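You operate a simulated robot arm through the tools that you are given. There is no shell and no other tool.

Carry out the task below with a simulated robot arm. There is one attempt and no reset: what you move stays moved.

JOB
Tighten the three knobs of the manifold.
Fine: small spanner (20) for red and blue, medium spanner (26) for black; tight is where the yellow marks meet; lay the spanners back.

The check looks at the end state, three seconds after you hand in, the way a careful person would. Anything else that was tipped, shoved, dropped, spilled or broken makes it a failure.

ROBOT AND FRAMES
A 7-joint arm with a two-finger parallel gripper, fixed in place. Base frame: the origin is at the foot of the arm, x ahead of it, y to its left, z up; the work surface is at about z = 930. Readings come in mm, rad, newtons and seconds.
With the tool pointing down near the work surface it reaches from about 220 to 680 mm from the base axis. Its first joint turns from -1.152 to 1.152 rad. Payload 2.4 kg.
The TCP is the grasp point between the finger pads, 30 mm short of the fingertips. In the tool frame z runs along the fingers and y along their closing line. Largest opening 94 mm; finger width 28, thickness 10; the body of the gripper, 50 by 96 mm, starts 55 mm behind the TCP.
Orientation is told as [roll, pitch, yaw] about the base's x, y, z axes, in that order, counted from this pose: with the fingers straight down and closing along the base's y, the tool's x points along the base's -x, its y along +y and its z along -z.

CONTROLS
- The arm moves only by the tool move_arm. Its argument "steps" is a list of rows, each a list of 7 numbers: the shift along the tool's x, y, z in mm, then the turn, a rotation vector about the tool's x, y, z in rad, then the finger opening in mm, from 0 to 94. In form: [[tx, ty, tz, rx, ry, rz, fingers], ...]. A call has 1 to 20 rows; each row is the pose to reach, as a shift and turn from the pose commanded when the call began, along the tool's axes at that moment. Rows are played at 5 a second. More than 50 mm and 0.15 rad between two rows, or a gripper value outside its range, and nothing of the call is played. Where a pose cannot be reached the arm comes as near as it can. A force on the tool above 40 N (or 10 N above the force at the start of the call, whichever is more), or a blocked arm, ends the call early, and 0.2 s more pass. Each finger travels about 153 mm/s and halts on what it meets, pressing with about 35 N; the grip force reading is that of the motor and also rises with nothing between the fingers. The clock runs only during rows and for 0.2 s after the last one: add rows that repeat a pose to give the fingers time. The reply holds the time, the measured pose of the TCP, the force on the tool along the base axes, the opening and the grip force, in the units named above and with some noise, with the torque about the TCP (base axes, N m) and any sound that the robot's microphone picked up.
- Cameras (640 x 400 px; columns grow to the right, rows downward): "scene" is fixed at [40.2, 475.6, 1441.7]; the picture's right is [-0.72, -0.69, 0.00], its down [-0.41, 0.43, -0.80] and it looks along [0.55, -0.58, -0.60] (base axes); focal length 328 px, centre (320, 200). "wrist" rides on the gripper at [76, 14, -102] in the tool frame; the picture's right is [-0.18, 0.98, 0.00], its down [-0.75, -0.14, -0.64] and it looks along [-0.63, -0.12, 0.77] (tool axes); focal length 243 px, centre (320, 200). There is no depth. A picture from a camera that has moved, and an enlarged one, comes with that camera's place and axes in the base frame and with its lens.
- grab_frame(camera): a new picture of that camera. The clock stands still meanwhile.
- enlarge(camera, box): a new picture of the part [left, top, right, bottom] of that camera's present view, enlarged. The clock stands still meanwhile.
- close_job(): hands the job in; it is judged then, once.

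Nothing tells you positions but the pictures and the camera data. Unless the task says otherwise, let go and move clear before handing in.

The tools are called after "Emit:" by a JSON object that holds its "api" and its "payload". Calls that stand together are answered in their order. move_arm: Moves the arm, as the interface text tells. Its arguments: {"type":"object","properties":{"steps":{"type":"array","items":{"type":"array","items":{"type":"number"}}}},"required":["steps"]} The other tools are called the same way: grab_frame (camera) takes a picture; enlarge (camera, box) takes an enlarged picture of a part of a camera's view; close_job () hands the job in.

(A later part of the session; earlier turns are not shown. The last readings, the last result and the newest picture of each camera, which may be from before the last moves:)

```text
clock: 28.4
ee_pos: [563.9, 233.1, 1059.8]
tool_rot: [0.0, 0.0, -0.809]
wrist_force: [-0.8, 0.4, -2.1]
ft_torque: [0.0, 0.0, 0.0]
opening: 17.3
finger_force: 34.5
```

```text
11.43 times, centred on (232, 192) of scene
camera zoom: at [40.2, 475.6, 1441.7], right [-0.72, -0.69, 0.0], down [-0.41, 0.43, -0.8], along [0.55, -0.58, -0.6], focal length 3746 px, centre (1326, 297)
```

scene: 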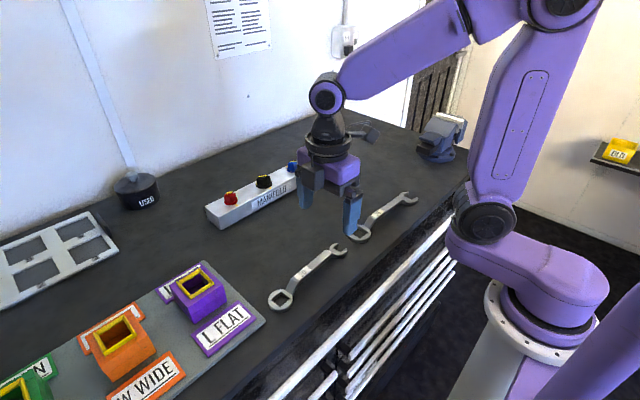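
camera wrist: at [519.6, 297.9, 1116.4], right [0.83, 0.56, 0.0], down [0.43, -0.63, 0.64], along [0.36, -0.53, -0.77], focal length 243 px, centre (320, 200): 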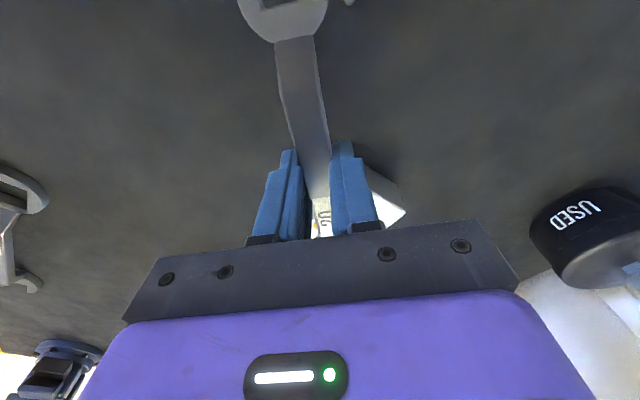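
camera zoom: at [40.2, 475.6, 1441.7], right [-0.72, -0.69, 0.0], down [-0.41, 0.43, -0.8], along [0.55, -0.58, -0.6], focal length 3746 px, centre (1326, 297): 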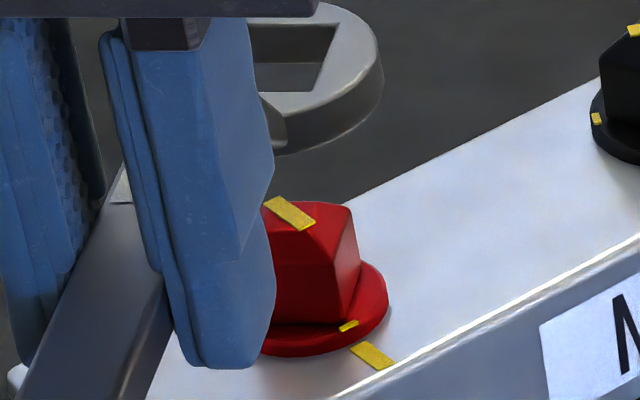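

Red reads aligned to within a degree. Now I'll carry the spanner over to the blue knob, at y≈-30 with the handle at about 196°.

Emit:
{"api": "move_arm", "payload": {"steps": [[-19.2, -21.5, 0, 0, 0, -0.109, 5], [-38.4, -43, 0, 0, 0, -0.219, 5], [-57.5, -64.5, 0, 0, 0, -0.328, 5], [-76.7, -86, 0, 0, 0, -0.437, 5], [-95.9, -107.5, 0, 0, 0, -0.547, 5], [-115.1, -129, 0, 0, 0, -0.656, 5], [-134.3, -150.5, 0, 0, 0, -0.765, 5], [-153.4, -172, 0, 0, 0, -0.874, 5], [-172.6, -193.5, 0, 0, 0, -0.984, 5], [-191.8, -215, 0, 0, 0, -1.093, 5], [-191.8, -215, 0, 0, 0, -1.093, 5], [-191.8, -215, 0, 0, 0, -1.093, 5]]}}

Emit:
{"api": "enlarge", "payload": {"camera": "scene", "box": [264, 135, 324, 180]}}

Emit:
{"api": "enlarge", "payload": {"camera": "scene", "box": [214, 186, 246, 206]}}

```text
clock: 31.0
ee_pos: [541.9, -54.0, 1058.0]
tool_rot: [0.0, -0.001, 0.283]
wrist_force: [-0.5, 0.9, -1.2]
ft_torque: [-0.01, 0.01, 0.0]
opening: 17.1
finger_force: 34.9
```

```text
8.89 times, centred on (294, 158) of scene
camera zoom: at [40.2, 475.6, 1441.7], right [-0.72, -0.69, 0.0], down [-0.41, 0.43, -0.8], along [0.55, -0.58, -0.6], focal length 2914 px, centre (551, 578)
```

zoom: 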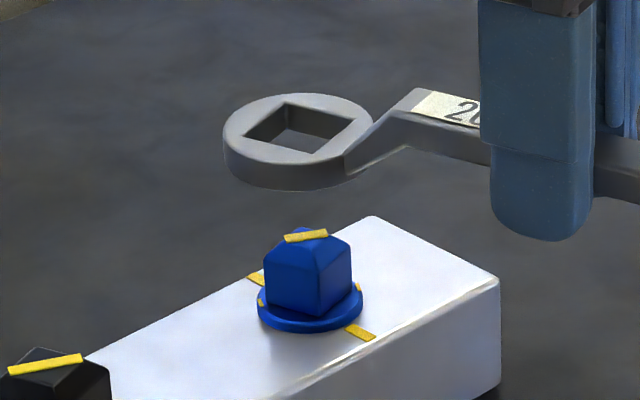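

```text
16.00 times, centred on (230, 196) of scene
camera zoom: at [40.2, 475.6, 1441.7], right [-0.72, -0.69, 0.0], down [-0.41, 0.43, -0.8], along [0.55, -0.58, -0.6], focal length 5245 px, centre (1760, 264)
```

zoom: 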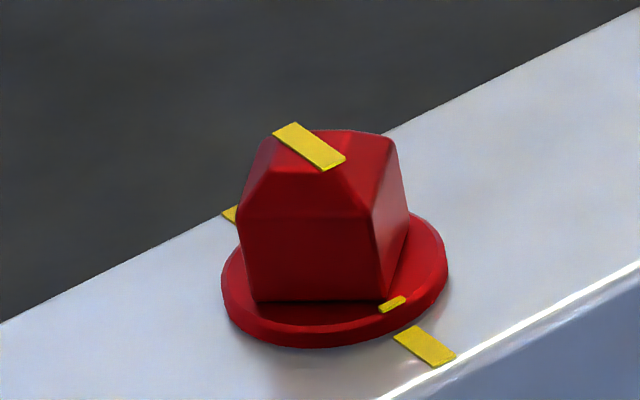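

The ring is hovering over blue. I'll lower it to just above the head and check alignment at high zoom.

Emit:
{"api": "move_arm", "payload": {"steps": [[0, 0, 10, 0, 0, 0, 5], [0, 0, 20, 0, 0, 0, 5], [0, 0, 20, 0, 0, 0, 5]]}}

Emit:
{"api": "enlarge", "payload": {"camera": "scene", "box": [272, 144, 312, 174]}}

```text
clock: 31.8
ee_pos: [541.1, -53.2, 1038.6]
tool_rot: [-0.001, 0.0, 0.284]
wrist_force: [-0.7, -0.3, -1.4]
ft_torque: [0.03, -0.01, -0.02]
opening: 17.6
finger_force: 34.8
```

```text
13.33 times, centred on (292, 159) of scene
camera zoom: at [40.2, 475.6, 1441.7], right [-0.72, -0.69, 0.0], down [-0.41, 0.43, -0.8], along [0.55, -0.58, -0.6], focal length 4371 px, centre (693, 747)
```

zoom: 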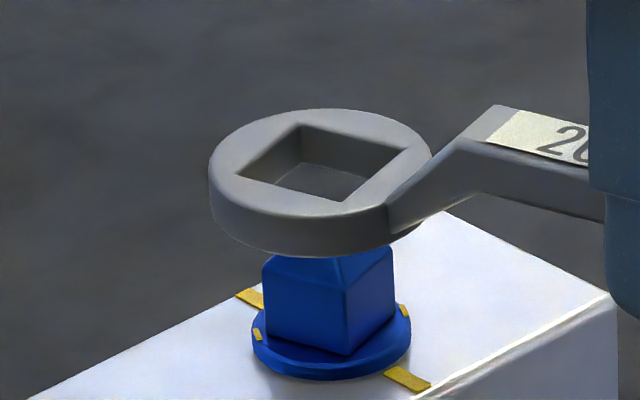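

Alignment matches what worked for red. I'll lower the ring over the blue head.

Emit:
{"api": "move_arm", "payload": {"steps": [[0, 0, 5, 0, 0, 0, 5], [0, 0, 10, 0, 0, 0, 5], [0, 0, 15, 0, 0, 0, 5], [0, 0, 20, 0, 0, 0, 5], [0, 0, 25, 0, 0, 0, 5], [0, 0, 25, 0, 0, 0, 5]]}}

Emit:
{"api": "enlarge", "payload": {"camera": "scene", "box": [272, 144, 312, 174]}}

```text
clock: 33.2
ee_pos: [539.6, -55.8, 1011.8]
tool_rot: [0.001, -0.001, 0.284]
wrist_force: [0.2, -0.5, -2.4]
ft_torque: [0.01, 0.01, 0.02]
opening: 17.6
finger_force: 35.1
```

```text
13.33 times, centred on (292, 159) of scene
camera zoom: at [40.2, 475.6, 1441.7], right [-0.72, -0.69, 0.0], down [-0.41, 0.43, -0.8], along [0.55, -0.58, -0.6], focal length 4371 px, centre (693, 747)
```

zoom: 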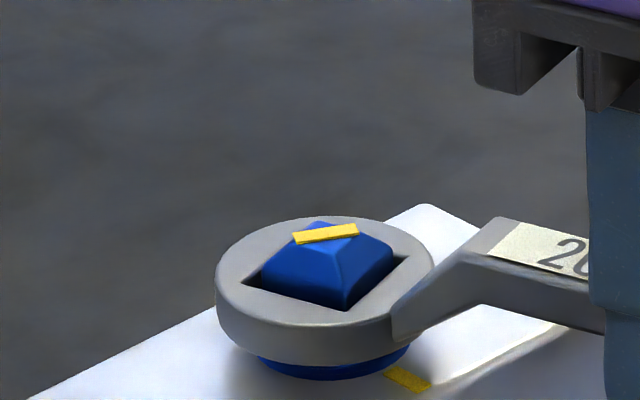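

Engaged on blue. I'll turn it clockwise to just short of the end angle that worked for red.

Emit:
{"api": "move_arm", "payload": {"steps": [[-0.28, 6.94, 0, 0, 0, 0.08, 5], [-1.11, 13.84, 0, 0, 0, 0.16, 5], [-2.49, 20.66, 0, 0, 0, 0.24, 5], [-4.41, 27.34, 0, 0, 0, 0.32, 5], [-6.86, 33.84, 0, 0, 0, 0.4, 5], [-9.82, 40.13, 0, 0, 0, 0.48, 5], [-13.27, 46.16, 0, 0, 0, 0.56, 5], [-17.2, 51.9, 0, 0, 0, 0.64, 5], [-21.56, 57.3, 0, 0, 0, 0.72, 5], [-26.36, 62.34, 0, 0, 0, 0.8, 5], [-31.53, 66.98, 0, 0, 0, 0.88, 5], [-37.06, 71.19, 0, 0, 0, 0.96, 5], [-42.91, 74.94, 0, 0, 0, 1.04, 5], [-49.04, 78.22, 0, 0, 0, 1.12, 5], [-55.41, 80.99, 0, 0, 0, 1.2, 5], [-59.5, 82.47, 0, 0, 0, 1.25, 5], [-59.5, 82.47, 0, 0, 0, 1.25, 5]]}}

Emit:
{"api": "enlarge", "payload": {"camera": "scene", "box": [272, 144, 312, 174]}}

```text
clock: 36.8
ee_pos: [575.1, 42.8, 1014.6]
tool_rot: [0.0, 0.001, -0.967]
wrist_force: [-4.2, 4.9, -6.7]
ft_torque: [0.48, 0.27, 0.29]
opening: 17.3
finger_force: 35.0
```

```text
13.33 times, centred on (292, 159) of scene
camera zoom: at [40.2, 475.7, 1441.7], right [-0.72, -0.69, 0.0], down [-0.41, 0.43, -0.8], along [0.55, -0.58, -0.6], focal length 4371 px, centre (693, 747)
```

zoom: 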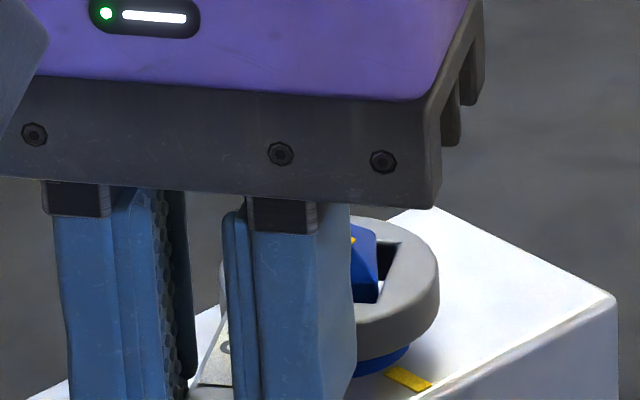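

The view is partly blocked. I'll make the last few degrees, back off into the slack, lift clear and swing aside to read the marks.

Emit:
{"api": "move_arm", "payload": {"steps": [[-0.13, 4.78, 0, 0, 0, 0.055, 5], [-0.13, 4.78, 0, 0, 0, 0.055, 5], [-0.15, -5.0, 0, 0, 0, -0.058, 5], [-1.25, -14.7, 0, 0, 0, -0.17, 5], [-1.25, -14.7, 0, 0, 0, -0.17, 5], [-1.25, -14.7, -8, 0, 0, -0.17, 5], [-1.25, -14.7, -20, 0, 0, -0.17, 5], [-1.25, -14.7, -45, 0, 0, -0.17, 5], [-1.25, -14.7, -45, 0, 0, -0.17, 5]]}}

Emit:
{"api": "move_arm", "payload": {"steps": [[-0.43, -8.68, 0, 0, 0, -0.1, 5], [-1.73, -17.26, 0, 0, 0, -0.2, 5], [-3.88, -25.68, 0, 0, 0, -0.3, 5], [-6.86, -33.84, 0, 0, 0, -0.4, 5], [-10.64, -41.66, 0, 0, 0, -0.5, 5], [-15.18, -49.07, 0, 0, 0, -0.6, 5], [-20.44, -55.98, 0, 0, 0, -0.7, 5], [-20.44, -55.98, 0, 0, 0, -0.7, 5]]}}

Emit:
{"api": "enlarge", "payload": {"camera": "scene", "box": [276, 152, 308, 172]}}

```text
clock: 38.8
ee_pos: [563.9, 31.4, 1058.9]
tool_rot: [-0.001, 0.001, -0.798]
wrist_force: [-0.9, -0.1, -2.0]
ft_torque: [0.01, 0.0, 0.01]
opening: 17.3
finger_force: 34.5
```

```text
clock: 40.6
ee_pos: [537.3, -22.7, 1059.3]
tool_rot: [-0.001, -0.001, -0.095]
wrist_force: [0.4, -0.1, -1.7]
ft_torque: [0.02, 0.01, 0.01]
opening: 17.2
finger_force: 35.0
```

```text
16.00 times, centred on (292, 162) of scene
camera zoom: at [40.2, 475.6, 1441.7], right [-0.72, -0.69, 0.0], down [-0.41, 0.43, -0.8], along [0.55, -0.58, -0.6], focal length 5245 px, centre (768, 808)
```

zoom: 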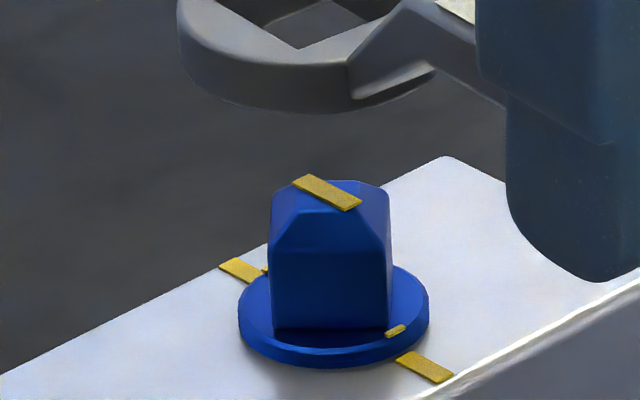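

Blue reads aligned within about 1° too. Now I'll carry spanner 20 back to above where it lay, at commanded TCP (353,169) with yaw 1.614.

Emit:
{"api": "move_arm", "payload": {"steps": [[15.6, 13.2, 0, 0, 0, -0.1316, 5], [31.2, 26.4, 0, 0, 0, -0.2632, 5], [46.9, 39.5, 0, 0, 0, -0.3948, 5], [62.5, 52.7, 0, 0, 0, -0.5264, 5], [78.1, 65.9, 0, 0, 0, -0.658, 5], [93.7, 79.1, 0, 0, 0, -0.7896, 5], [109.4, 92.2, 0, 0, 0, -0.9212, 5], [125, 105.4, 0, 0, 0, -1.0528, 5], [140.6, 118.6, 0, 0, 0, -1.1844, 5], [156.2, 131.8, 0, 0, 0, -1.316, 5], [171.9, 144.9, 0, 0, 0, -1.4476, 5], [187.5, 158.1, 0, 0, 0, -1.5792, 5], [203.1, 171.3, 0, 0, 0, -1.7108, 5], [203.1, 171.3, 0, 0, 0, -1.7108, 5], [203.1, 171.3, 0, 0, 0, -1.7108, 5]]}}

Emit:
{"api": "enlarge", "payload": {"camera": "scene", "box": [240, 180, 360, 300]}}

```text
clock: 43.8
ee_pos: [352.7, 168.7, 1059.8]
tool_rot: [0.001, 0.001, 1.614]
wrist_force: [0.1, -0.3, -2.4]
ft_torque: [0.01, -0.03, 0.01]
opening: 17.4
finger_force: 34.5
```

```text
3.33 times, centred on (300, 240) of scene
camera zoom: at [40.2, 475.6, 1441.7], right [-0.72, -0.69, 0.0], down [-0.41, 0.43, -0.8], along [0.55, -0.58, -0.6], focal length 1093 px, centre (387, 67)
```

zoom: 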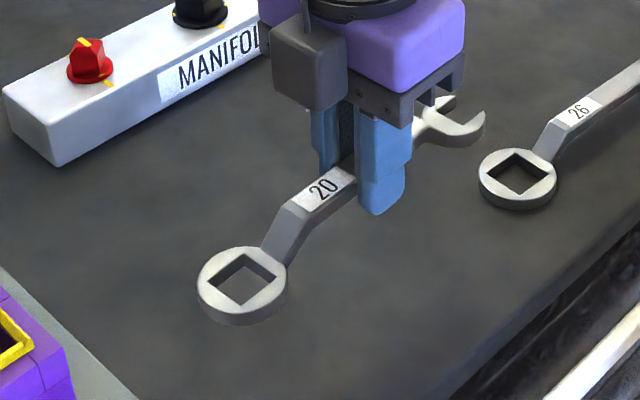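

The pose matches the one at lift-off. I'll lower gently to the table, open the fingers and rise.

Emit:
{"api": "move_arm", "payload": {"steps": [[0, 0, 30, 0, 0, 0, 5], [0, 0, 60, 0, 0, 0, 5], [0, 0, 80, 0, 0, 0, 5], [0, 0, 90, 0, 0, 0, 5], [0, 0, 93, 0, 0, 0, 5], [0, 0, 94.3, 0, 0, 0, 5], [0, 0, 94.3, 0, 0, 0, 5]]}}

Emit:
{"api": "enlarge", "payload": {"camera": "scene", "box": [260, 200, 380, 320]}}

```text
clock: 45.4
ee_pos: [352.2, 167.6, 965.2]
tool_rot: [0.0, -0.002, 1.614]
wrist_force: [-2.0, -1.2, 0.7]
ft_torque: [0.29, 0.03, 0.11]
opening: 17.2
finger_force: 34.8
```

```text
3.33 times, centred on (320, 260) of scene
camera zoom: at [40.1, 475.5, 1441.8], right [-0.72, -0.69, 0.0], down [-0.41, 0.43, -0.8], along [0.55, -0.58, -0.6], focal length 1093 px, centre (320, 0)
```

zoom: 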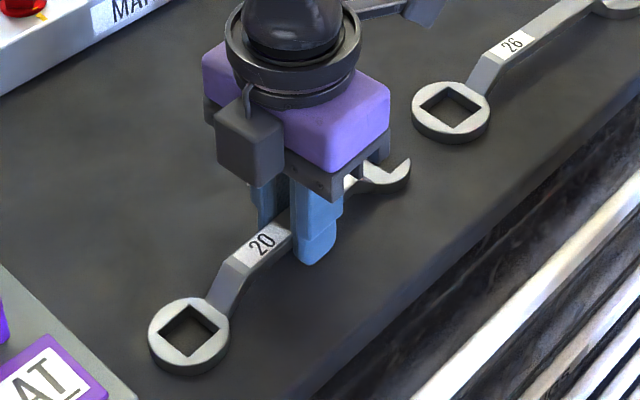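

The spanner touches the table at its original spot. I'll open the fingers and lift away.

Emit:
{"api": "move_arm", "payload": {"steps": [[0, 0, 0, 0, 0, 0, 22], [0, 0, 0, 0, 0, 0, 30], [0, 0, 0, 0, 0, 0, 45], [0, 0, 0, 0, 0, 0, 50], [0, 0, -20, 0, 0, 0, 50], [0, 0, -60, 0, 0, 0, 50], [0, 0, -100, 0, 0, 0, 50], [0, 0, -100, 0, 0, 0, 50]]}}

Emit:
{"api": "enlarge", "payload": {"camera": "scene", "box": [250, 170, 430, 320]}}

```text
clock: 47.2
ee_pos: [351.3, 168.1, 1066.1]
tool_rot: [-0.002, 0.002, 1.613]
wrist_force: [0.4, 0.1, -0.1]
ft_torque: [0.04, -0.03, 0.0]
opening: 50.2
finger_force: 0.2
```

```text
2.67 times, centred on (340, 245) of scene
camera zoom: at [40.2, 475.6, 1441.7], right [-0.72, -0.69, 0.0], down [-0.41, 0.43, -0.8], along [0.55, -0.58, -0.6], focal length 874 px, centre (267, 80)
```

zoom: 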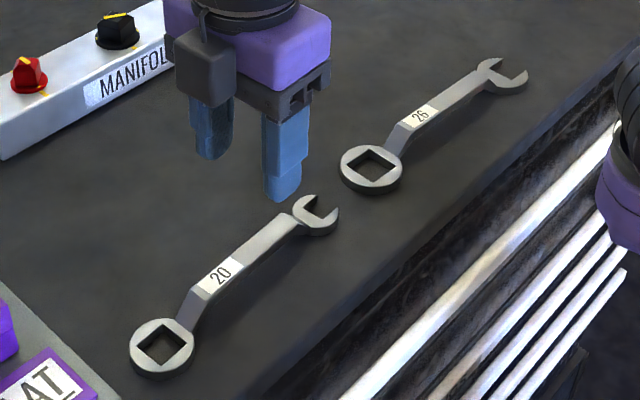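

Spanner 20 lies as it was originally. Now I'll move over spanner 26 to measure it the same way.

Emit:
{"api": "move_arm", "payload": {"steps": [[38, 1.8, -10, 0, 0, 0, 60], [76, 3.5, -20, 0, 0, 0, 60], [114, 5.3, -26.5, 0, 0, 0, 60], [152, 7.1, -26.5, 0, 0, 0, 60], [190, 8.9, -26.5, 0, 0, 0, 60], [228, 10.6, -26.5, 0, 0, 0, 60], [265.7, 12.4, -26.5, 0, 0, 0, 60], [265.7, 12.4, -26.5, 0, 0, 0, 60], [265.7, 12.4, -26.5, 0, 0, 0, 60]]}}

Emit:
{"api": "grab_frame", "payload": {"camera": "wrist"}}

Emit:
{"api": "enlarge", "payload": {"camera": "wrist", "box": [280, 130, 376, 210]}}

Emit:
{"api": "enlarge", "payload": {"camera": "wrist", "box": [260, 0, 356, 80]}}

```text
clock: 49.2
ee_pos: [351.3, -98.0, 1090.1]
tool_rot: [0.0, 0.001, 1.612]
wrist_force: [-0.7, -0.9, -0.5]
ft_torque: [0.02, -0.03, 0.02]
opening: 59.9
finger_force: 0.1
```

```text
taken
camera wrist: at [340.4, -172.4, 1192.9], right [-0.99, 0.14, 0.0], down [0.11, 0.76, 0.64], along [0.09, 0.64, -0.77], focal length 243 px, centre (320, 200)
```

wrist: 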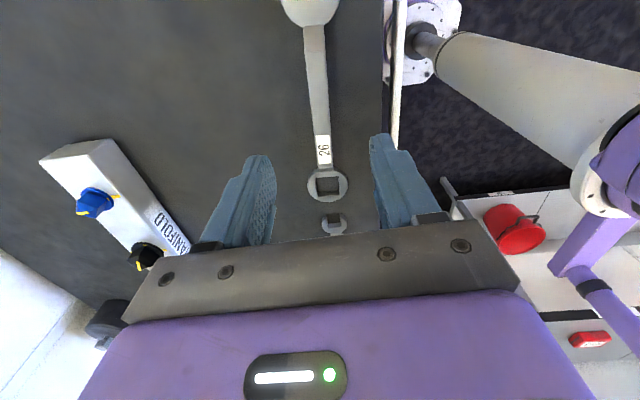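

```text
5.00 times, centred on (328, 170) of wrist
camera zoom: at [340.4, -172.4, 1192.9], right [-0.99, 0.14, 0.0], down [0.11, 0.76, 0.64], along [0.09, 0.64, -0.77], focal length 1213 px, centre (280, 350)
```

zoom: 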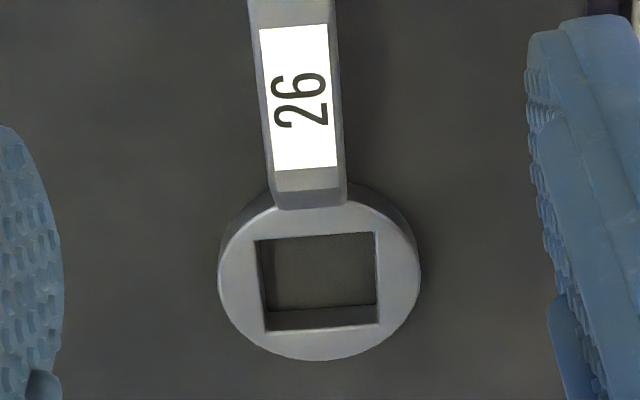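

```text
5.00 times, centred on (308, 40) of wrist
camera zoom: at [340.4, -172.4, 1192.9], right [-0.99, 0.14, 0.0], down [0.11, 0.76, 0.64], along [0.09, 0.64, -0.77], focal length 1213 px, centre (380, 1000)
```

zoom: 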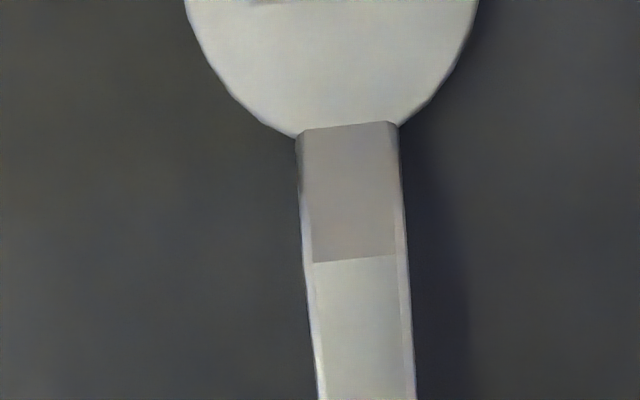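

Spanner 26's ring is at about (357,16) with the handle pointing about 267.3° and a 30 mm hole. I'll line up over its handle and descend partway.

Emit:
{"api": "move_arm", "payload": {"steps": [[-8, -0.9, 10, 0, 0, 0.045, 60], [-16.1, -1.7, 30, 0, 0, 0.0901, 55], [-16.1, -1.7, 60, 0, 0, 0.0901, 50], [-16.1, -1.7, 90, 0, 0, 0.0901, 50], [-16.1, -1.7, 97, 0, 0, 0.0901, 50], [-16.1, -1.7, 97, 0, 0, 0.0901, 50]]}}

Emit:
{"api": "grab_frame", "payload": {"camera": "wrist"}}

Emit:
{"api": "enlarge", "payload": {"camera": "scene", "box": [325, 150, 430, 250]}}

```text
clock: 50.6
ee_pos: [351.7, -80.7, 993.9]
tool_rot: [-0.002, 0.0, 1.525]
wrist_force: [0.6, 0.9, 0.1]
ft_torque: [0.03, 0.03, -0.02]
opening: 50.2
finger_force: 0.0
```

```text
taken
camera wrist: at [334.9, -154.1, 1096.2], right [-0.97, 0.23, 0.0], down [0.18, 0.75, 0.64], along [0.15, 0.62, -0.77], focal length 243 px, centre (320, 200)
```

wrist: 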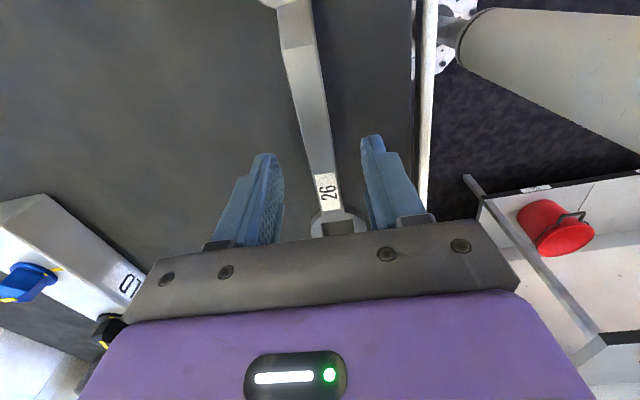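

```text
4.00 times, centred on (378, 200) of scene
camera zoom: at [40.2, 475.6, 1441.7], right [-0.72, -0.69, 0.0], down [-0.41, 0.43, -0.8], along [0.55, -0.58, -0.6], focal length 1311 px, centre (90, 200)
```

zoom: 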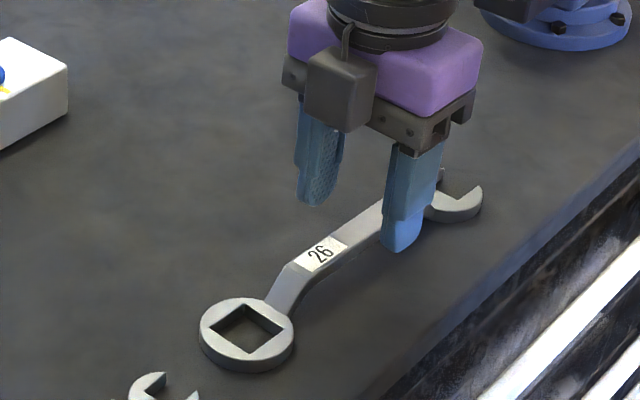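

The gripper is centred over the 26 handle. I'll descend and close on it.

Emit:
{"api": "move_arm", "payload": {"steps": [[0, 0, 15, 0, 0, 0, 50], [0, 0, 26, 0, 0, 0, 40], [0, 0, 30.2, 0, 0, 0, 30], [0, 0, 30.2, 0, 0, 0, 24], [0, 0, 30.2, 0, 0, 0, 18], [0, 0, 30.2, 0, 0, 0, 12], [0, 0, 30.2, 0, 0, 0, 6], [0, 0, 30.2, 0, 0, 0, 6]]}}

Emit:
{"api": "enlarge", "payload": {"camera": "scene", "box": [325, 150, 430, 250]}}

```text
clock: 52.4
ee_pos: [351.2, -81.0, 963.0]
tool_rot: [0.0, 0.0, 1.523]
wrist_force: [0.4, -0.1, 0.3]
ft_torque: [0.01, 0.01, 0.01]
opening: 17.3
finger_force: 35.2
```

```text
4.00 times, centred on (378, 200) of scene
camera zoom: at [40.2, 475.6, 1441.7], right [-0.72, -0.69, 0.0], down [-0.41, 0.43, -0.8], along [0.55, -0.58, -0.6], focal length 1311 px, centre (90, 200)
```

zoom: 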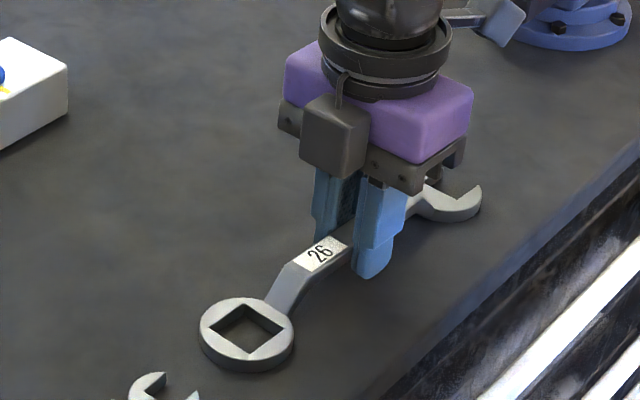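

Gripped at 95 mm from the ring. I'll lift it and check it's level.

Emit:
{"api": "move_arm", "payload": {"steps": [[0, 0, -4, 0, 0, 0, 6], [0, 0, -15, 0, 0, 0, 6], [0, 0, -40, 0, 0, 0, 6], [0, 0, -65, 0, 0, 0, 6], [0, 0, -90, 0, 0, 0, 6], [0, 0, -95, 0, 0, 0, 6], [0, 0, -95, 0, 0, 0, 6]]}}

Emit:
{"api": "enlarge", "payload": {"camera": "scene", "box": [310, 130, 430, 230]}}

```text
clock: 54.0
ee_pos: [352.5, -81.3, 1060.2]
tool_rot: [0.0, 0.0, 1.523]
wrist_force: [0.1, 0.2, -2.9]
ft_torque: [-0.02, 0.0, 0.01]
opening: 17.3
finger_force: 34.7
```

```text
4.00 times, centred on (370, 180) of scene
camera zoom: at [40.2, 475.6, 1441.7], right [-0.72, -0.69, 0.0], down [-0.41, 0.43, -0.8], along [0.55, -0.58, -0.6], focal length 1311 px, centre (120, 280)
```

zoom: 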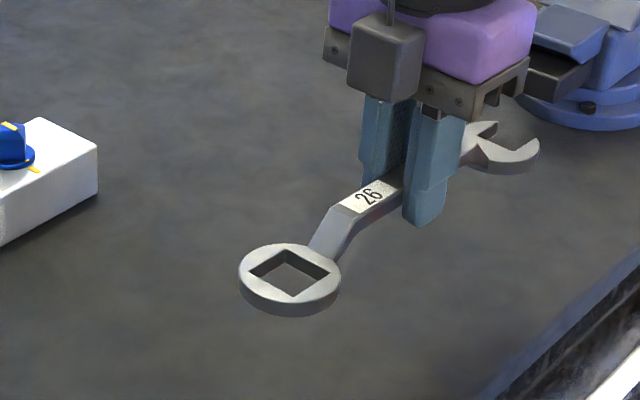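

It's level. I'll carry it to above the black knob with the handle at about 199°.

Emit:
{"api": "move_arm", "payload": {"steps": [[-12.9, -17.7, 0, 0, 0, 0.1192, 6], [-25.8, -35.3, 0, 0, 0, 0.2384, 6], [-38.6, -53, 0, 0, 0, 0.3576, 6], [-51.5, -70.7, 0, 0, 0, 0.4768, 6], [-64.4, -88.4, 0, 0, 0, 0.596, 6], [-77.3, -106, 0, 0, 0, 0.7153, 6], [-90.2, -123.7, 0, 0, 0, 0.8345, 6], [-103, -141.4, 0, 0, 0, 0.9537, 6], [-115.9, -159, 0, 0, 0, 1.0729, 6], [-128.8, -176.7, 0, 0, 0, 1.1921, 6], [-128.8, -176.7, 0, 0, 0, 1.1921, 6], [-128.8, -176.7, 15, 0, 0, 1.1921, 6], [-128.8, -176.7, 15, 0, 0, 1.1921, 6]]}}

Emit:
{"api": "enlarge", "payload": {"camera": "scene", "box": [236, 154, 284, 190]}}

```text
clock: 56.8
ee_pos: [534.1, 39.2, 1043.8]
tool_rot: [0.0, 0.0, 0.331]
wrist_force: [0.9, -0.2, -1.8]
ft_torque: [0.0, 0.04, -0.03]
opening: 17.3
finger_force: 35.1
```

```text
11.11 times, centred on (260, 172) of scene
camera zoom: at [40.2, 475.6, 1441.7], right [-0.72, -0.69, 0.0], down [-0.41, 0.43, -0.8], along [0.55, -0.58, -0.6], focal length 3642 px, centre (987, 511)
```

zoom: 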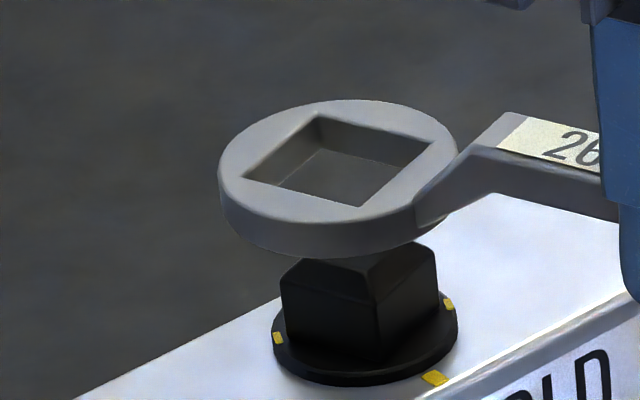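

The ring is about 1 mm off to the left compared with the red and blue cases. I'll nudge it and lower partway onto the black head.

Emit:
{"api": "move_arm", "payload": {"steps": [[1.3, 0, 5, 0, 0, 0, 6], [1.3, 0, 10, 0, 0, 0, 6], [1.3, 0, 15, 0, 0, 0, 6], [1.3, 0, 20, 0, 0, 0, 6], [1.3, 0, 20, 0, 0, 0, 6]]}}

Emit:
{"api": "enlarge", "payload": {"camera": "scene", "box": [236, 154, 284, 190]}}

```text
clock: 58.0
ee_pos: [532.9, 38.6, 1023.4]
tool_rot: [-0.003, 0.001, 0.331]
wrist_force: [-0.3, 0.5, -1.9]
ft_torque: [0.0, 0.02, 0.02]
opening: 17.4
finger_force: 34.6
```

```text
11.11 times, centred on (260, 172) of scene
camera zoom: at [40.2, 475.6, 1441.7], right [-0.72, -0.69, 0.0], down [-0.41, 0.43, -0.8], along [0.55, -0.58, -0.6], focal length 3642 px, centre (987, 511)
```

zoom: 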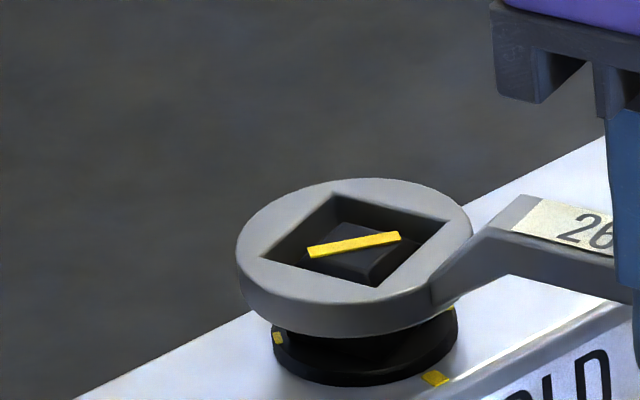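

The ring is going over the head freely. I'll lower the rest of the way to the same working height.

Emit:
{"api": "move_arm", "payload": {"steps": [[0, 0, 3, 0, 0, 0, 6], [0, 0, 7, 0, 0, 0, 6], [0, 0, 10, 0, 0, 0, 6], [0, 0, 10, 0, 0, 0, 6]]}}

Emit:
{"api": "enlarge", "payload": {"camera": "scene", "box": [236, 154, 284, 190]}}

```text
clock: 59.0
ee_pos: [531.9, 38.0, 1015.2]
tool_rot: [0.001, 0.002, 0.332]
wrist_force: [0.0, -0.1, -2.6]
ft_torque: [0.0, 0.02, -0.02]
opening: 17.5
finger_force: 35.2
```

```text
11.11 times, centred on (260, 172) of scene
camera zoom: at [40.2, 475.6, 1441.7], right [-0.72, -0.69, 0.0], down [-0.41, 0.43, -0.8], along [0.55, -0.58, -0.6], focal length 3642 px, centre (987, 511)
```

zoom: 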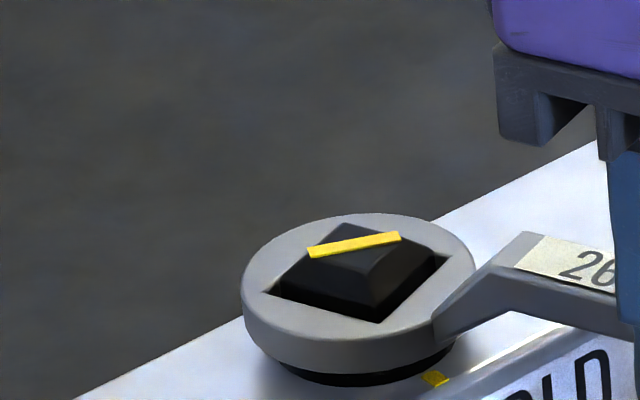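

Engaged on black. I'll turn it clockwise by about 64° of spanner angle, which stays short of tight because of the slack.

Emit:
{"api": "move_arm", "payload": {"steps": [[-0.3, 7.59, 0, 0, 0, 0.08, 6], [-1.21, 15.13, 0, 0, 0, 0.16, 6], [-2.72, 22.58, 0, 0, 0, 0.24, 6], [-4.82, 29.88, 0, 0, 0, 0.32, 6], [-7.5, 36.99, 0, 0, 0, 0.4, 6], [-10.74, 43.87, 0, 0, 0, 0.48, 6], [-14.51, 50.46, 0, 0, 0, 0.56, 6], [-18.8, 56.74, 0, 0, 0, 0.64, 6], [-23.58, 62.64, 0, 0, 0, 0.72, 6], [-28.81, 68.15, 0, 0, 0, 0.8, 6], [-34.47, 73.22, 0, 0, 0, 0.88, 6], [-40.52, 77.82, 0, 0, 0, 0.96, 6], [-46.91, 81.93, 0, 0, 0, 1.04, 6], [-53.61, 85.51, 0, 0, 0, 1.12, 6], [-53.61, 85.51, 0, 0, 0, 1.12, 6]]}}

Emit:
{"api": "enlarge", "payload": {"camera": "scene", "box": [236, 154, 284, 190]}}

```text
clock: 62.2
ee_pos: [555.9, 138.1, 1013.9]
tool_rot: [0.001, 0.002, -0.788]
wrist_force: [4.5, 2.0, -4.3]
ft_torque: [0.16, 0.03, 0.65]
opening: 17.4
finger_force: 35.1
```

```text
11.11 times, centred on (260, 172) of scene
camera zoom: at [40.4, 475.7, 1441.7], right [-0.72, -0.69, 0.0], down [-0.41, 0.43, -0.8], along [0.55, -0.58, -0.6], focal length 3642 px, centre (987, 511)
```

zoom: 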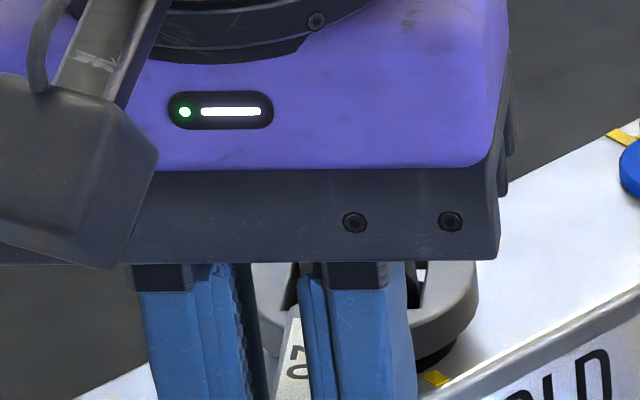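

The knob is hidden in this pose, so I'll back off into the slack, lift and swing aside to read the black marks.

Emit:
{"api": "move_arm", "payload": {"steps": [[-0.38, -8.54, 0, 0, 0, -0.09, 6], [-1.53, -17.01, 0, 0, 0, -0.18, 6], [-1.53, -17.01, 0, 0, 0, -0.18, 6], [-1.53, -17.01, -8, 0, 0, -0.18, 6], [-1.53, -17.01, -20, 0, 0, -0.18, 6], [-1.53, -17.01, -35, 0, 0, -0.18, 6], [-1.53, -17.01, -35, 0, 0, -0.18, 6]]}}

Emit:
{"api": "move_arm", "payload": {"steps": [[-0.47, -9.48, 0, 0, 0, -0.1, 6], [-1.89, -18.87, 0, 0, 0, -0.2, 6], [-4.24, -28.07, 0, 0, 0, -0.3, 6], [-7.5, -36.99, 0, 0, 0, -0.4, 6], [-11.63, -45.55, 0, 0, 0, -0.5, 6], [-16.59, -53.64, 0, 0, 0, -0.6, 6], [-22.34, -61.2, 0, 0, 0, -0.7, 6], [-22.34, -61.2, 0, 0, 0, -0.7, 6]]}}

Emit:
{"api": "enlarge", "payload": {"camera": "scene", "box": [248, 168, 280, 188]}}

```text
clock: 63.8
ee_pos: [546.0, 124.6, 1048.8]
tool_rot: [-0.001, 0.0, -0.609]
wrist_force: [-0.3, -0.1, -2.2]
ft_torque: [-0.02, -0.01, -0.01]
opening: 17.5
finger_force: 35.1
```

```text
clock: 65.6
ee_pos: [528.4, 59.9, 1049.3]
tool_rot: [-0.001, 0.0, 0.093]
wrist_force: [-0.3, 0.0, -3.2]
ft_torque: [0.04, 0.02, 0.0]
opening: 17.7
finger_force: 35.1
```

```text
16.00 times, centred on (264, 178) of scene
camera zoom: at [40.2, 475.6, 1441.7], right [-0.72, -0.69, 0.0], down [-0.41, 0.43, -0.8], along [0.55, -0.58, -0.6], focal length 5245 px, centre (1216, 552)
```

zoom: 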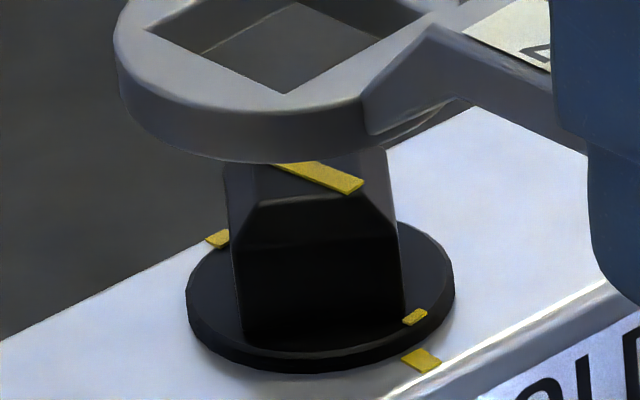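

Black has about 11° left. I'll go back to the lift-off angle, lower the ring on again and finish the turn.

Emit:
{"api": "move_arm", "payload": {"steps": [[-0.47, 9.48, 0, 0, 0, 0.1, 6], [-1.89, 18.87, 0, 0, 0, 0.2, 6], [-4.24, 28.07, 0, 0, 0, 0.3, 6], [-7.5, 36.99, 0, 0, 0, 0.4, 6], [-11.63, 45.55, 0, 0, 0, 0.5, 6], [-16.59, 53.64, 0, 0, 0, 0.6, 6], [-22.34, 61.2, 0, 0, 0, 0.7, 6], [-22.34, 61.2, 0, 0, 0, 0.7, 6], [-22.34, 61.2, 10, 0, 0, 0.7, 6], [-22.34, 61.2, 20, 0, 0, 0.7, 6], [-22.34, 61.2, 30, 0, 0, 0.7, 6], [-22.34, 61.2, 35, 0, 0, 0.7, 6], [-22.34, 61.2, 35, 0, 0, 0.7, 6]]}}

Emit:
{"api": "move_arm", "payload": {"steps": [[-0.47, 9.48, 0, 0, 0, 0.1, 6], [-1.89, 18.87, 0, 0, 0, 0.2, 6], [-4.24, 28.07, 0, 0, 0, 0.3, 6], [-6.5, 34.54, 0, 0, 0, 0.372, 6], [-6.5, 34.54, 0, 0, 0, 0.372, 6]]}}

Emit:
{"api": "enlarge", "payload": {"camera": "scene", "box": [236, 154, 284, 190]}}

```text
clock: 68.4
ee_pos: [546.0, 124.2, 1013.9]
tool_rot: [-0.001, 0.0, -0.609]
wrist_force: [0.4, -0.6, -3.3]
ft_torque: [0.01, -0.02, 0.03]
opening: 17.6
finger_force: 34.8
```

```text
clock: 69.6
ee_pos: [571.5, 149.6, 1014.6]
tool_rot: [-0.001, 0.001, -0.981]
wrist_force: [-3.4, 3.0, 0.4]
ft_torque: [-0.08, -0.01, 0.66]
opening: 17.5
finger_force: 34.5
```

```text
11.11 times, centred on (260, 172) of scene
camera zoom: at [40.1, 475.7, 1441.7], right [-0.72, -0.69, 0.0], down [-0.41, 0.43, -0.8], along [0.55, -0.58, -0.6], focal length 3642 px, centre (987, 511)
```

zoom: 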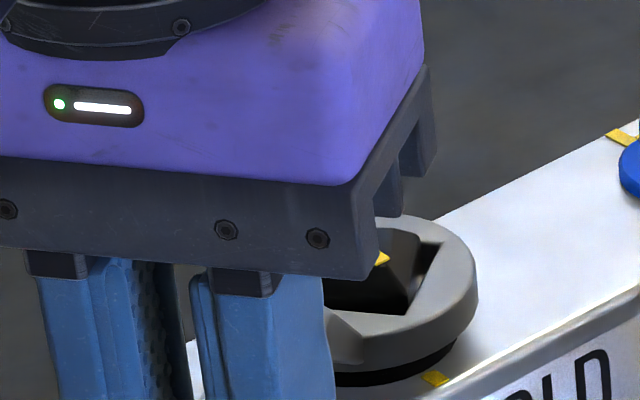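

Now I'll back off, lift and swing aside to check black.

Emit:
{"api": "move_arm", "payload": {"steps": [[-0.38, -8.54, 0, 0, 0, -0.09, 6], [-1.53, -17.01, 0, 0, 0, -0.18, 6], [-1.53, -17.01, 0, 0, 0, -0.18, 6], [-1.53, -17.01, -8, 0, 0, -0.18, 6], [-1.53, -17.01, -20, 0, 0, -0.18, 6], [-1.53, -17.01, -45, 0, 0, -0.18, 6], [-1.53, -17.01, -45, 0, 0, -0.18, 6]]}}

Emit:
{"api": "move_arm", "payload": {"steps": [[-0.47, -9.48, 0, 0, 0, -0.1, 6], [-1.89, -18.87, 0, 0, 0, -0.2, 6], [-4.24, -28.07, 0, 0, 0, -0.3, 6], [-7.5, -36.99, 0, 0, 0, -0.4, 6], [-11.63, -45.55, 0, 0, 0, -0.5, 6], [-16.59, -53.64, 0, 0, 0, -0.6, 6], [-22.34, -61.2, 0, 0, 0, -0.7, 6], [-22.34, -61.2, 0, 0, 0, -0.7, 6]]}}

Emit:
{"api": "enlarge", "payload": {"camera": "scene", "box": [248, 168, 280, 188]}}

```text
clock: 71.2
ee_pos: [556.7, 138.1, 1059.8]
tool_rot: [0.0, 0.003, -0.802]
wrist_force: [0.8, 0.2, -2.6]
ft_torque: [0.01, -0.02, -0.05]
opening: 17.4
finger_force: 35.0
```

```text
clock: 73.0
ee_pos: [528.9, 78.5, 1059.5]
tool_rot: [0.001, -0.002, -0.099]
wrist_force: [-0.4, -0.3, -2.3]
ft_torque: [0.02, 0.02, 0.03]
opening: 17.5
finger_force: 35.0
```

```text
16.00 times, centred on (264, 178) of scene
camera zoom: at [40.2, 475.6, 1441.7], right [-0.72, -0.69, 0.0], down [-0.41, 0.43, -0.8], along [0.55, -0.58, -0.6], focal length 5245 px, centre (1216, 552)
```

zoom: 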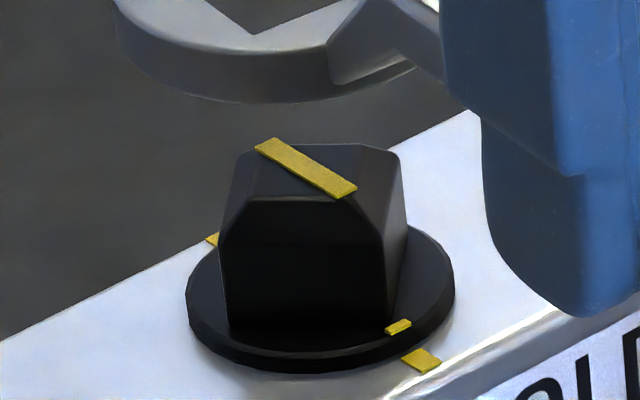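

Black's stripe, flange mark and body mark are aligned within about 1°. Now I'll carry spanner 26 back to above its original spot.

Emit:
{"api": "move_arm", "payload": {"steps": [[13.31, -14.77, 0, 0, 0, -0.1353, 6], [26.62, -29.54, 0, 0, 0, -0.2707, 6], [39.93, -44.31, 0, 0, 0, -0.406, 6], [53.24, -59.08, 0, 0, 0, -0.5414, 6], [66.55, -73.85, 0, 0, 0, -0.6767, 6], [79.86, -88.62, 0, 0, 0, -0.8121, 6], [93.16, -103.38, 0, 0, 0, -0.9474, 6], [106.47, -118.15, 0, 0, 0, -1.0827, 6], [119.78, -132.92, 0, 0, 0, -1.2181, 6], [133.09, -147.69, 0, 0, 0, -1.3534, 6], [146.4, -162.46, 0, 0, 0, -1.4888, 6], [159.71, -177.23, 0, 0, 0, -1.6241, 6], [159.71, -177.23, 0, 0, 0, -1.6241, 6], [159.71, -177.23, 0, 0, 0, -1.6241, 6]]}}

Emit:
{"api": "enlarge", "payload": {"camera": "scene", "box": [310, 130, 430, 230]}}

```text
clock: 76.0
ee_pos: [351.8, -80.1, 1059.6]
tool_rot: [0.0, 0.0, 1.522]
wrist_force: [-0.7, 0.2, -2.6]
ft_torque: [-0.01, -0.01, -0.02]
opening: 17.7
finger_force: 35.4
```

```text
4.00 times, centred on (370, 180) of scene
camera zoom: at [40.2, 475.6, 1441.7], right [-0.72, -0.69, 0.0], down [-0.41, 0.43, -0.8], along [0.55, -0.58, -0.6], focal length 1311 px, centre (120, 280)
```

zoom: 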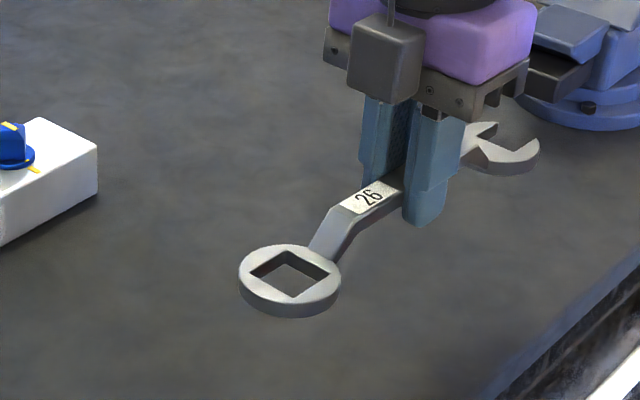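

The pose is the same as at lift-off. I'll lower it to the table gently.

Emit:
{"api": "move_arm", "payload": {"steps": [[0, 0, 30, 0, 0, 0, 6], [0, 0, 60, 0, 0, 0, 6], [0, 0, 80, 0, 0, 0, 6], [0, 0, 90, 0, 0, 0, 6], [0, 0, 93, 0, 0, 0, 6], [0, 0, 94.3, 0, 0, 0, 6], [0, 0, 94.3, 0, 0, 0, 6]]}}

Emit:
{"api": "enlarge", "payload": {"camera": "scene", "box": [325, 150, 430, 250]}}

```text
clock: 77.6
ee_pos: [349.9, -81.4, 965.0]
tool_rot: [-0.002, 0.001, 1.525]
wrist_force: [0.4, -0.1, -2.4]
ft_torque: [0.0, 0.03, 0.0]
opening: 17.4
finger_force: 34.7
```

```text
4.00 times, centred on (378, 200) of scene
camera zoom: at [40.2, 475.6, 1441.7], right [-0.72, -0.69, 0.0], down [-0.41, 0.43, -0.8], along [0.55, -0.58, -0.6], focal length 1311 px, centre (90, 200)
```

zoom: 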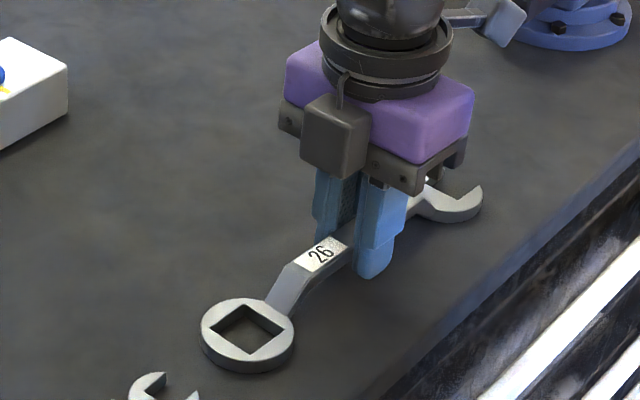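

It's a fraction of a millimetre above the table and its weight is still on the gripper. I'll lower that last bit, then open and rise.

Emit:
{"api": "move_arm", "payload": {"steps": [[0, 0, 0.5, 0, 0, 0, 6], [0, 0, 0.8, 0, 0, 0, 6], [0, 0, 0.8, 0, 0, 0, 6], [0, 0, 0.8, 0, 0, 0, 22], [0, 0, 0.8, 0, 0, 0, 30], [0, 0, 0.8, 0, 0, 0, 45], [0, 0, 0.8, 0, 0, 0, 50], [0, 0, -20, 0, 0, 0, 50], [0, 0, -60, 0, 0, 0, 50], [0, 0, -100, 0, 0, 0, 50], [0, 0, -140, 0, 0, 0, 50], [0, 0, -180, 0, 0, 0, 60], [0, 0, -180, 0, 0, 0, 60]]}}

Emit:
{"api": "grab_frame", "payload": {"camera": "scene"}}

Emit:
{"api": "enlarge", "payload": {"camera": "scene", "box": [250, 170, 430, 320]}}

Emit:
{"api": "enlarge", "payload": {"camera": "scene", "box": [190, 140, 330, 240]}}

```text
clock: 80.4
ee_pos: [352.5, -80.9, 1145.5]
tool_rot: [0.0, 0.0, 1.523]
wrist_force: [-0.3, 0.6, 0.5]
ft_torque: [0.01, 0.01, -0.04]
opening: 59.8
finger_force: 0.0
```

```text
taken
```

scene: 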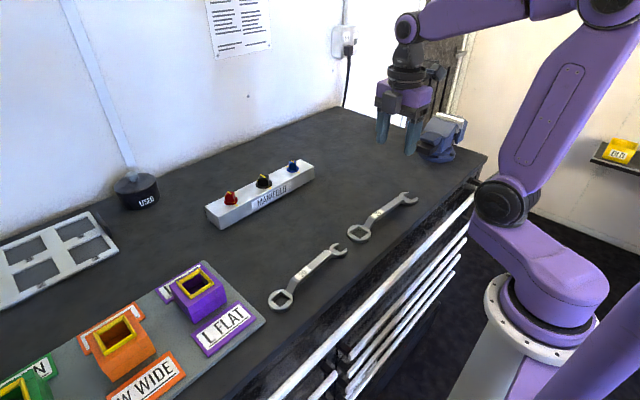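

```text
2.67 times, centred on (340, 245) of scene
camera zoom: at [40.2, 475.6, 1441.7], right [-0.72, -0.69, 0.0], down [-0.41, 0.43, -0.8], along [0.55, -0.58, -0.6], focal length 874 px, centre (267, 80)
```

zoom: 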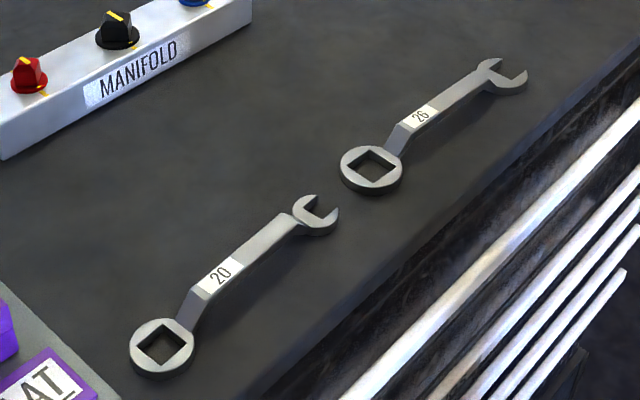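

```text
4.00 times, centred on (260, 190) of scene
camera zoom: at [40.2, 475.6, 1441.7], right [-0.72, -0.69, 0.0], down [-0.41, 0.43, -0.8], along [0.55, -0.58, -0.6], focal length 1311 px, centre (560, 240)
```

zoom: 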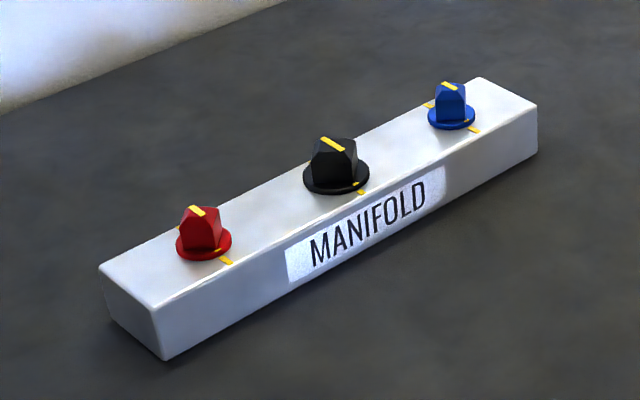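

Everything looks right: the marks are in line, both spanners lie as before, and the manifold hasn't moved. As an independent check I'll view each knob from the wrist camera.

Emit:
{"api": "move_arm", "payload": {"steps": [[-6.6, -15, 0, 0, 0, 0.127, 80], [-13.3, -29.9, 0, 0, 0, 0.254, 94], [-19.9, -44.9, 0, 0, 0, 0.381, 94], [-26.5, -59.8, 0, 0, 0, 0.508, 94], [-33.1, -74.8, 0, 0, 0, 0.635, 94], [-39.8, -89.8, 0, 0, 0, 0.762, 94], [-46.4, -104.7, 0, 0, 0, 0.889, 94], [-53, -119.7, 0, 0, 0, 1.016, 94], [-59.6, -134.6, 0, 0, 0, 1.143, 94], [-66.3, -149.6, 0, 0, 0, 1.27, 94], [-72.9, -164.5, 10, 0, 0, 1.397, 94], [-79.5, -179.5, 30, 0, 0, 1.5237, 94], [-79.5, -179.5, 60, 0, 0, 1.5237, 94], [-79.5, -179.5, 60, 0, 0, 1.5237, 94]]}}

Emit:
{"api": "enlarge", "payload": {"camera": "wrist", "box": [288, 166, 352, 206]}}

Emit:
{"api": "move_arm", "payload": {"steps": [[0, 40, 0, 0, 0, 0, 94], [0, 80, 0, 0, 0, 0, 94], [0, 100, 0, 0, 0, 0, 94], [0, 100, 0, 0, 0, 0, 94]]}}

Emit:
{"api": "enlarge", "payload": {"camera": "wrist", "box": [288, 166, 352, 206]}}

Emit:
{"api": "move_arm", "payload": {"steps": [[0, 40, 0, 0, 0, 0, 94], [0, 80, 0, 0, 0, 0, 94], [0, 95, 0, 0, 0, 0, 94], [0, 95, 0, 0, 0, 0, 94]]}}

Emit:
{"api": "enlarge", "payload": {"camera": "wrist", "box": [288, 166, 352, 206]}}

```text
clock: 83.4
ee_pos: [534.7, -8.6, 1083.4]
tool_rot: [0.001, 0.0, -0.001]
wrist_force: [0.4, -0.4, 0.3]
ft_torque: [-0.02, 0.0, 0.01]
opening: 93.9
finger_force: 0.0
```

```text
10.00 times, centred on (320, 186) of wrist
camera zoom: at [459.4, 6.9, 1186.6], right [0.19, 0.98, 0.0], down [0.75, -0.14, 0.64], along [0.63, -0.12, -0.77], focal length 2426 px, centre (320, 340)
```

zoom: 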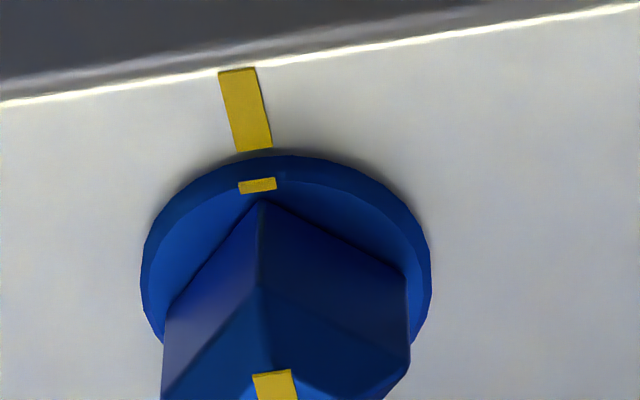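

```text
clock: 84.4
ee_pos: [537.0, 90.5, 1086.3]
tool_rot: [0.001, 0.002, -0.001]
wrist_force: [-0.6, 0.4, 0.3]
ft_torque: [-0.01, 0.02, -0.01]
opening: 93.8
finger_force: 0.1
```

```text
10.00 times, centred on (320, 186) of wrist
camera zoom: at [459.8, 106.9, 1187.2], right [0.18, 0.98, 0.0], down [0.75, -0.14, 0.64], along [0.63, -0.12, -0.77], focal length 2426 px, centre (320, 340)
```

zoom: 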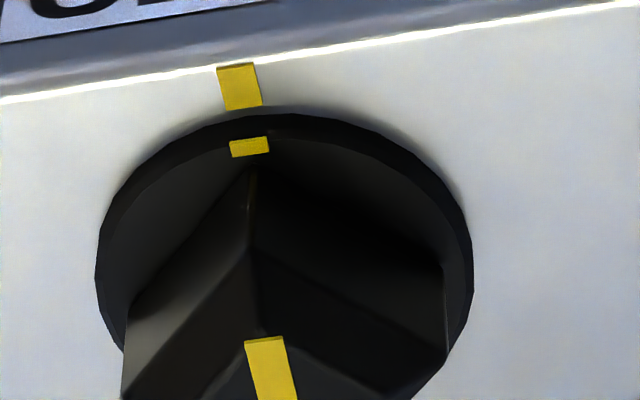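

```text
clock: 85.4
ee_pos: [535.5, 184.9, 1085.2]
tool_rot: [0.0, 0.002, 0.0]
wrist_force: [0.8, 0.0, 0.5]
ft_torque: [-0.02, 0.01, 0.03]
opening: 94.0
finger_force: 0.1
```

```text
10.00 times, centred on (320, 186) of wrist
camera zoom: at [459.5, 201.5, 1187.2], right [0.18, 0.98, 0.0], down [0.75, -0.14, 0.64], along [0.63, -0.12, -0.77], focal length 2426 px, centre (320, 340)
```

zoom: 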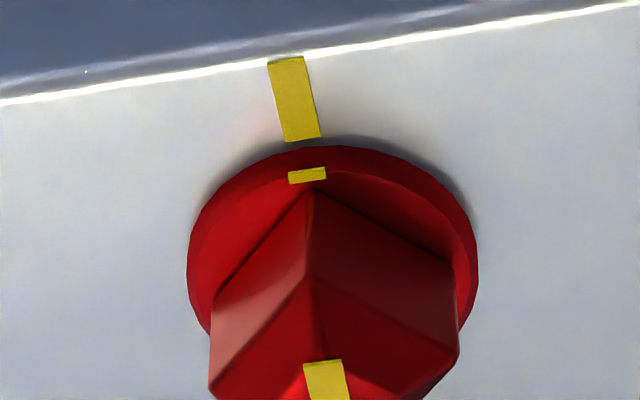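

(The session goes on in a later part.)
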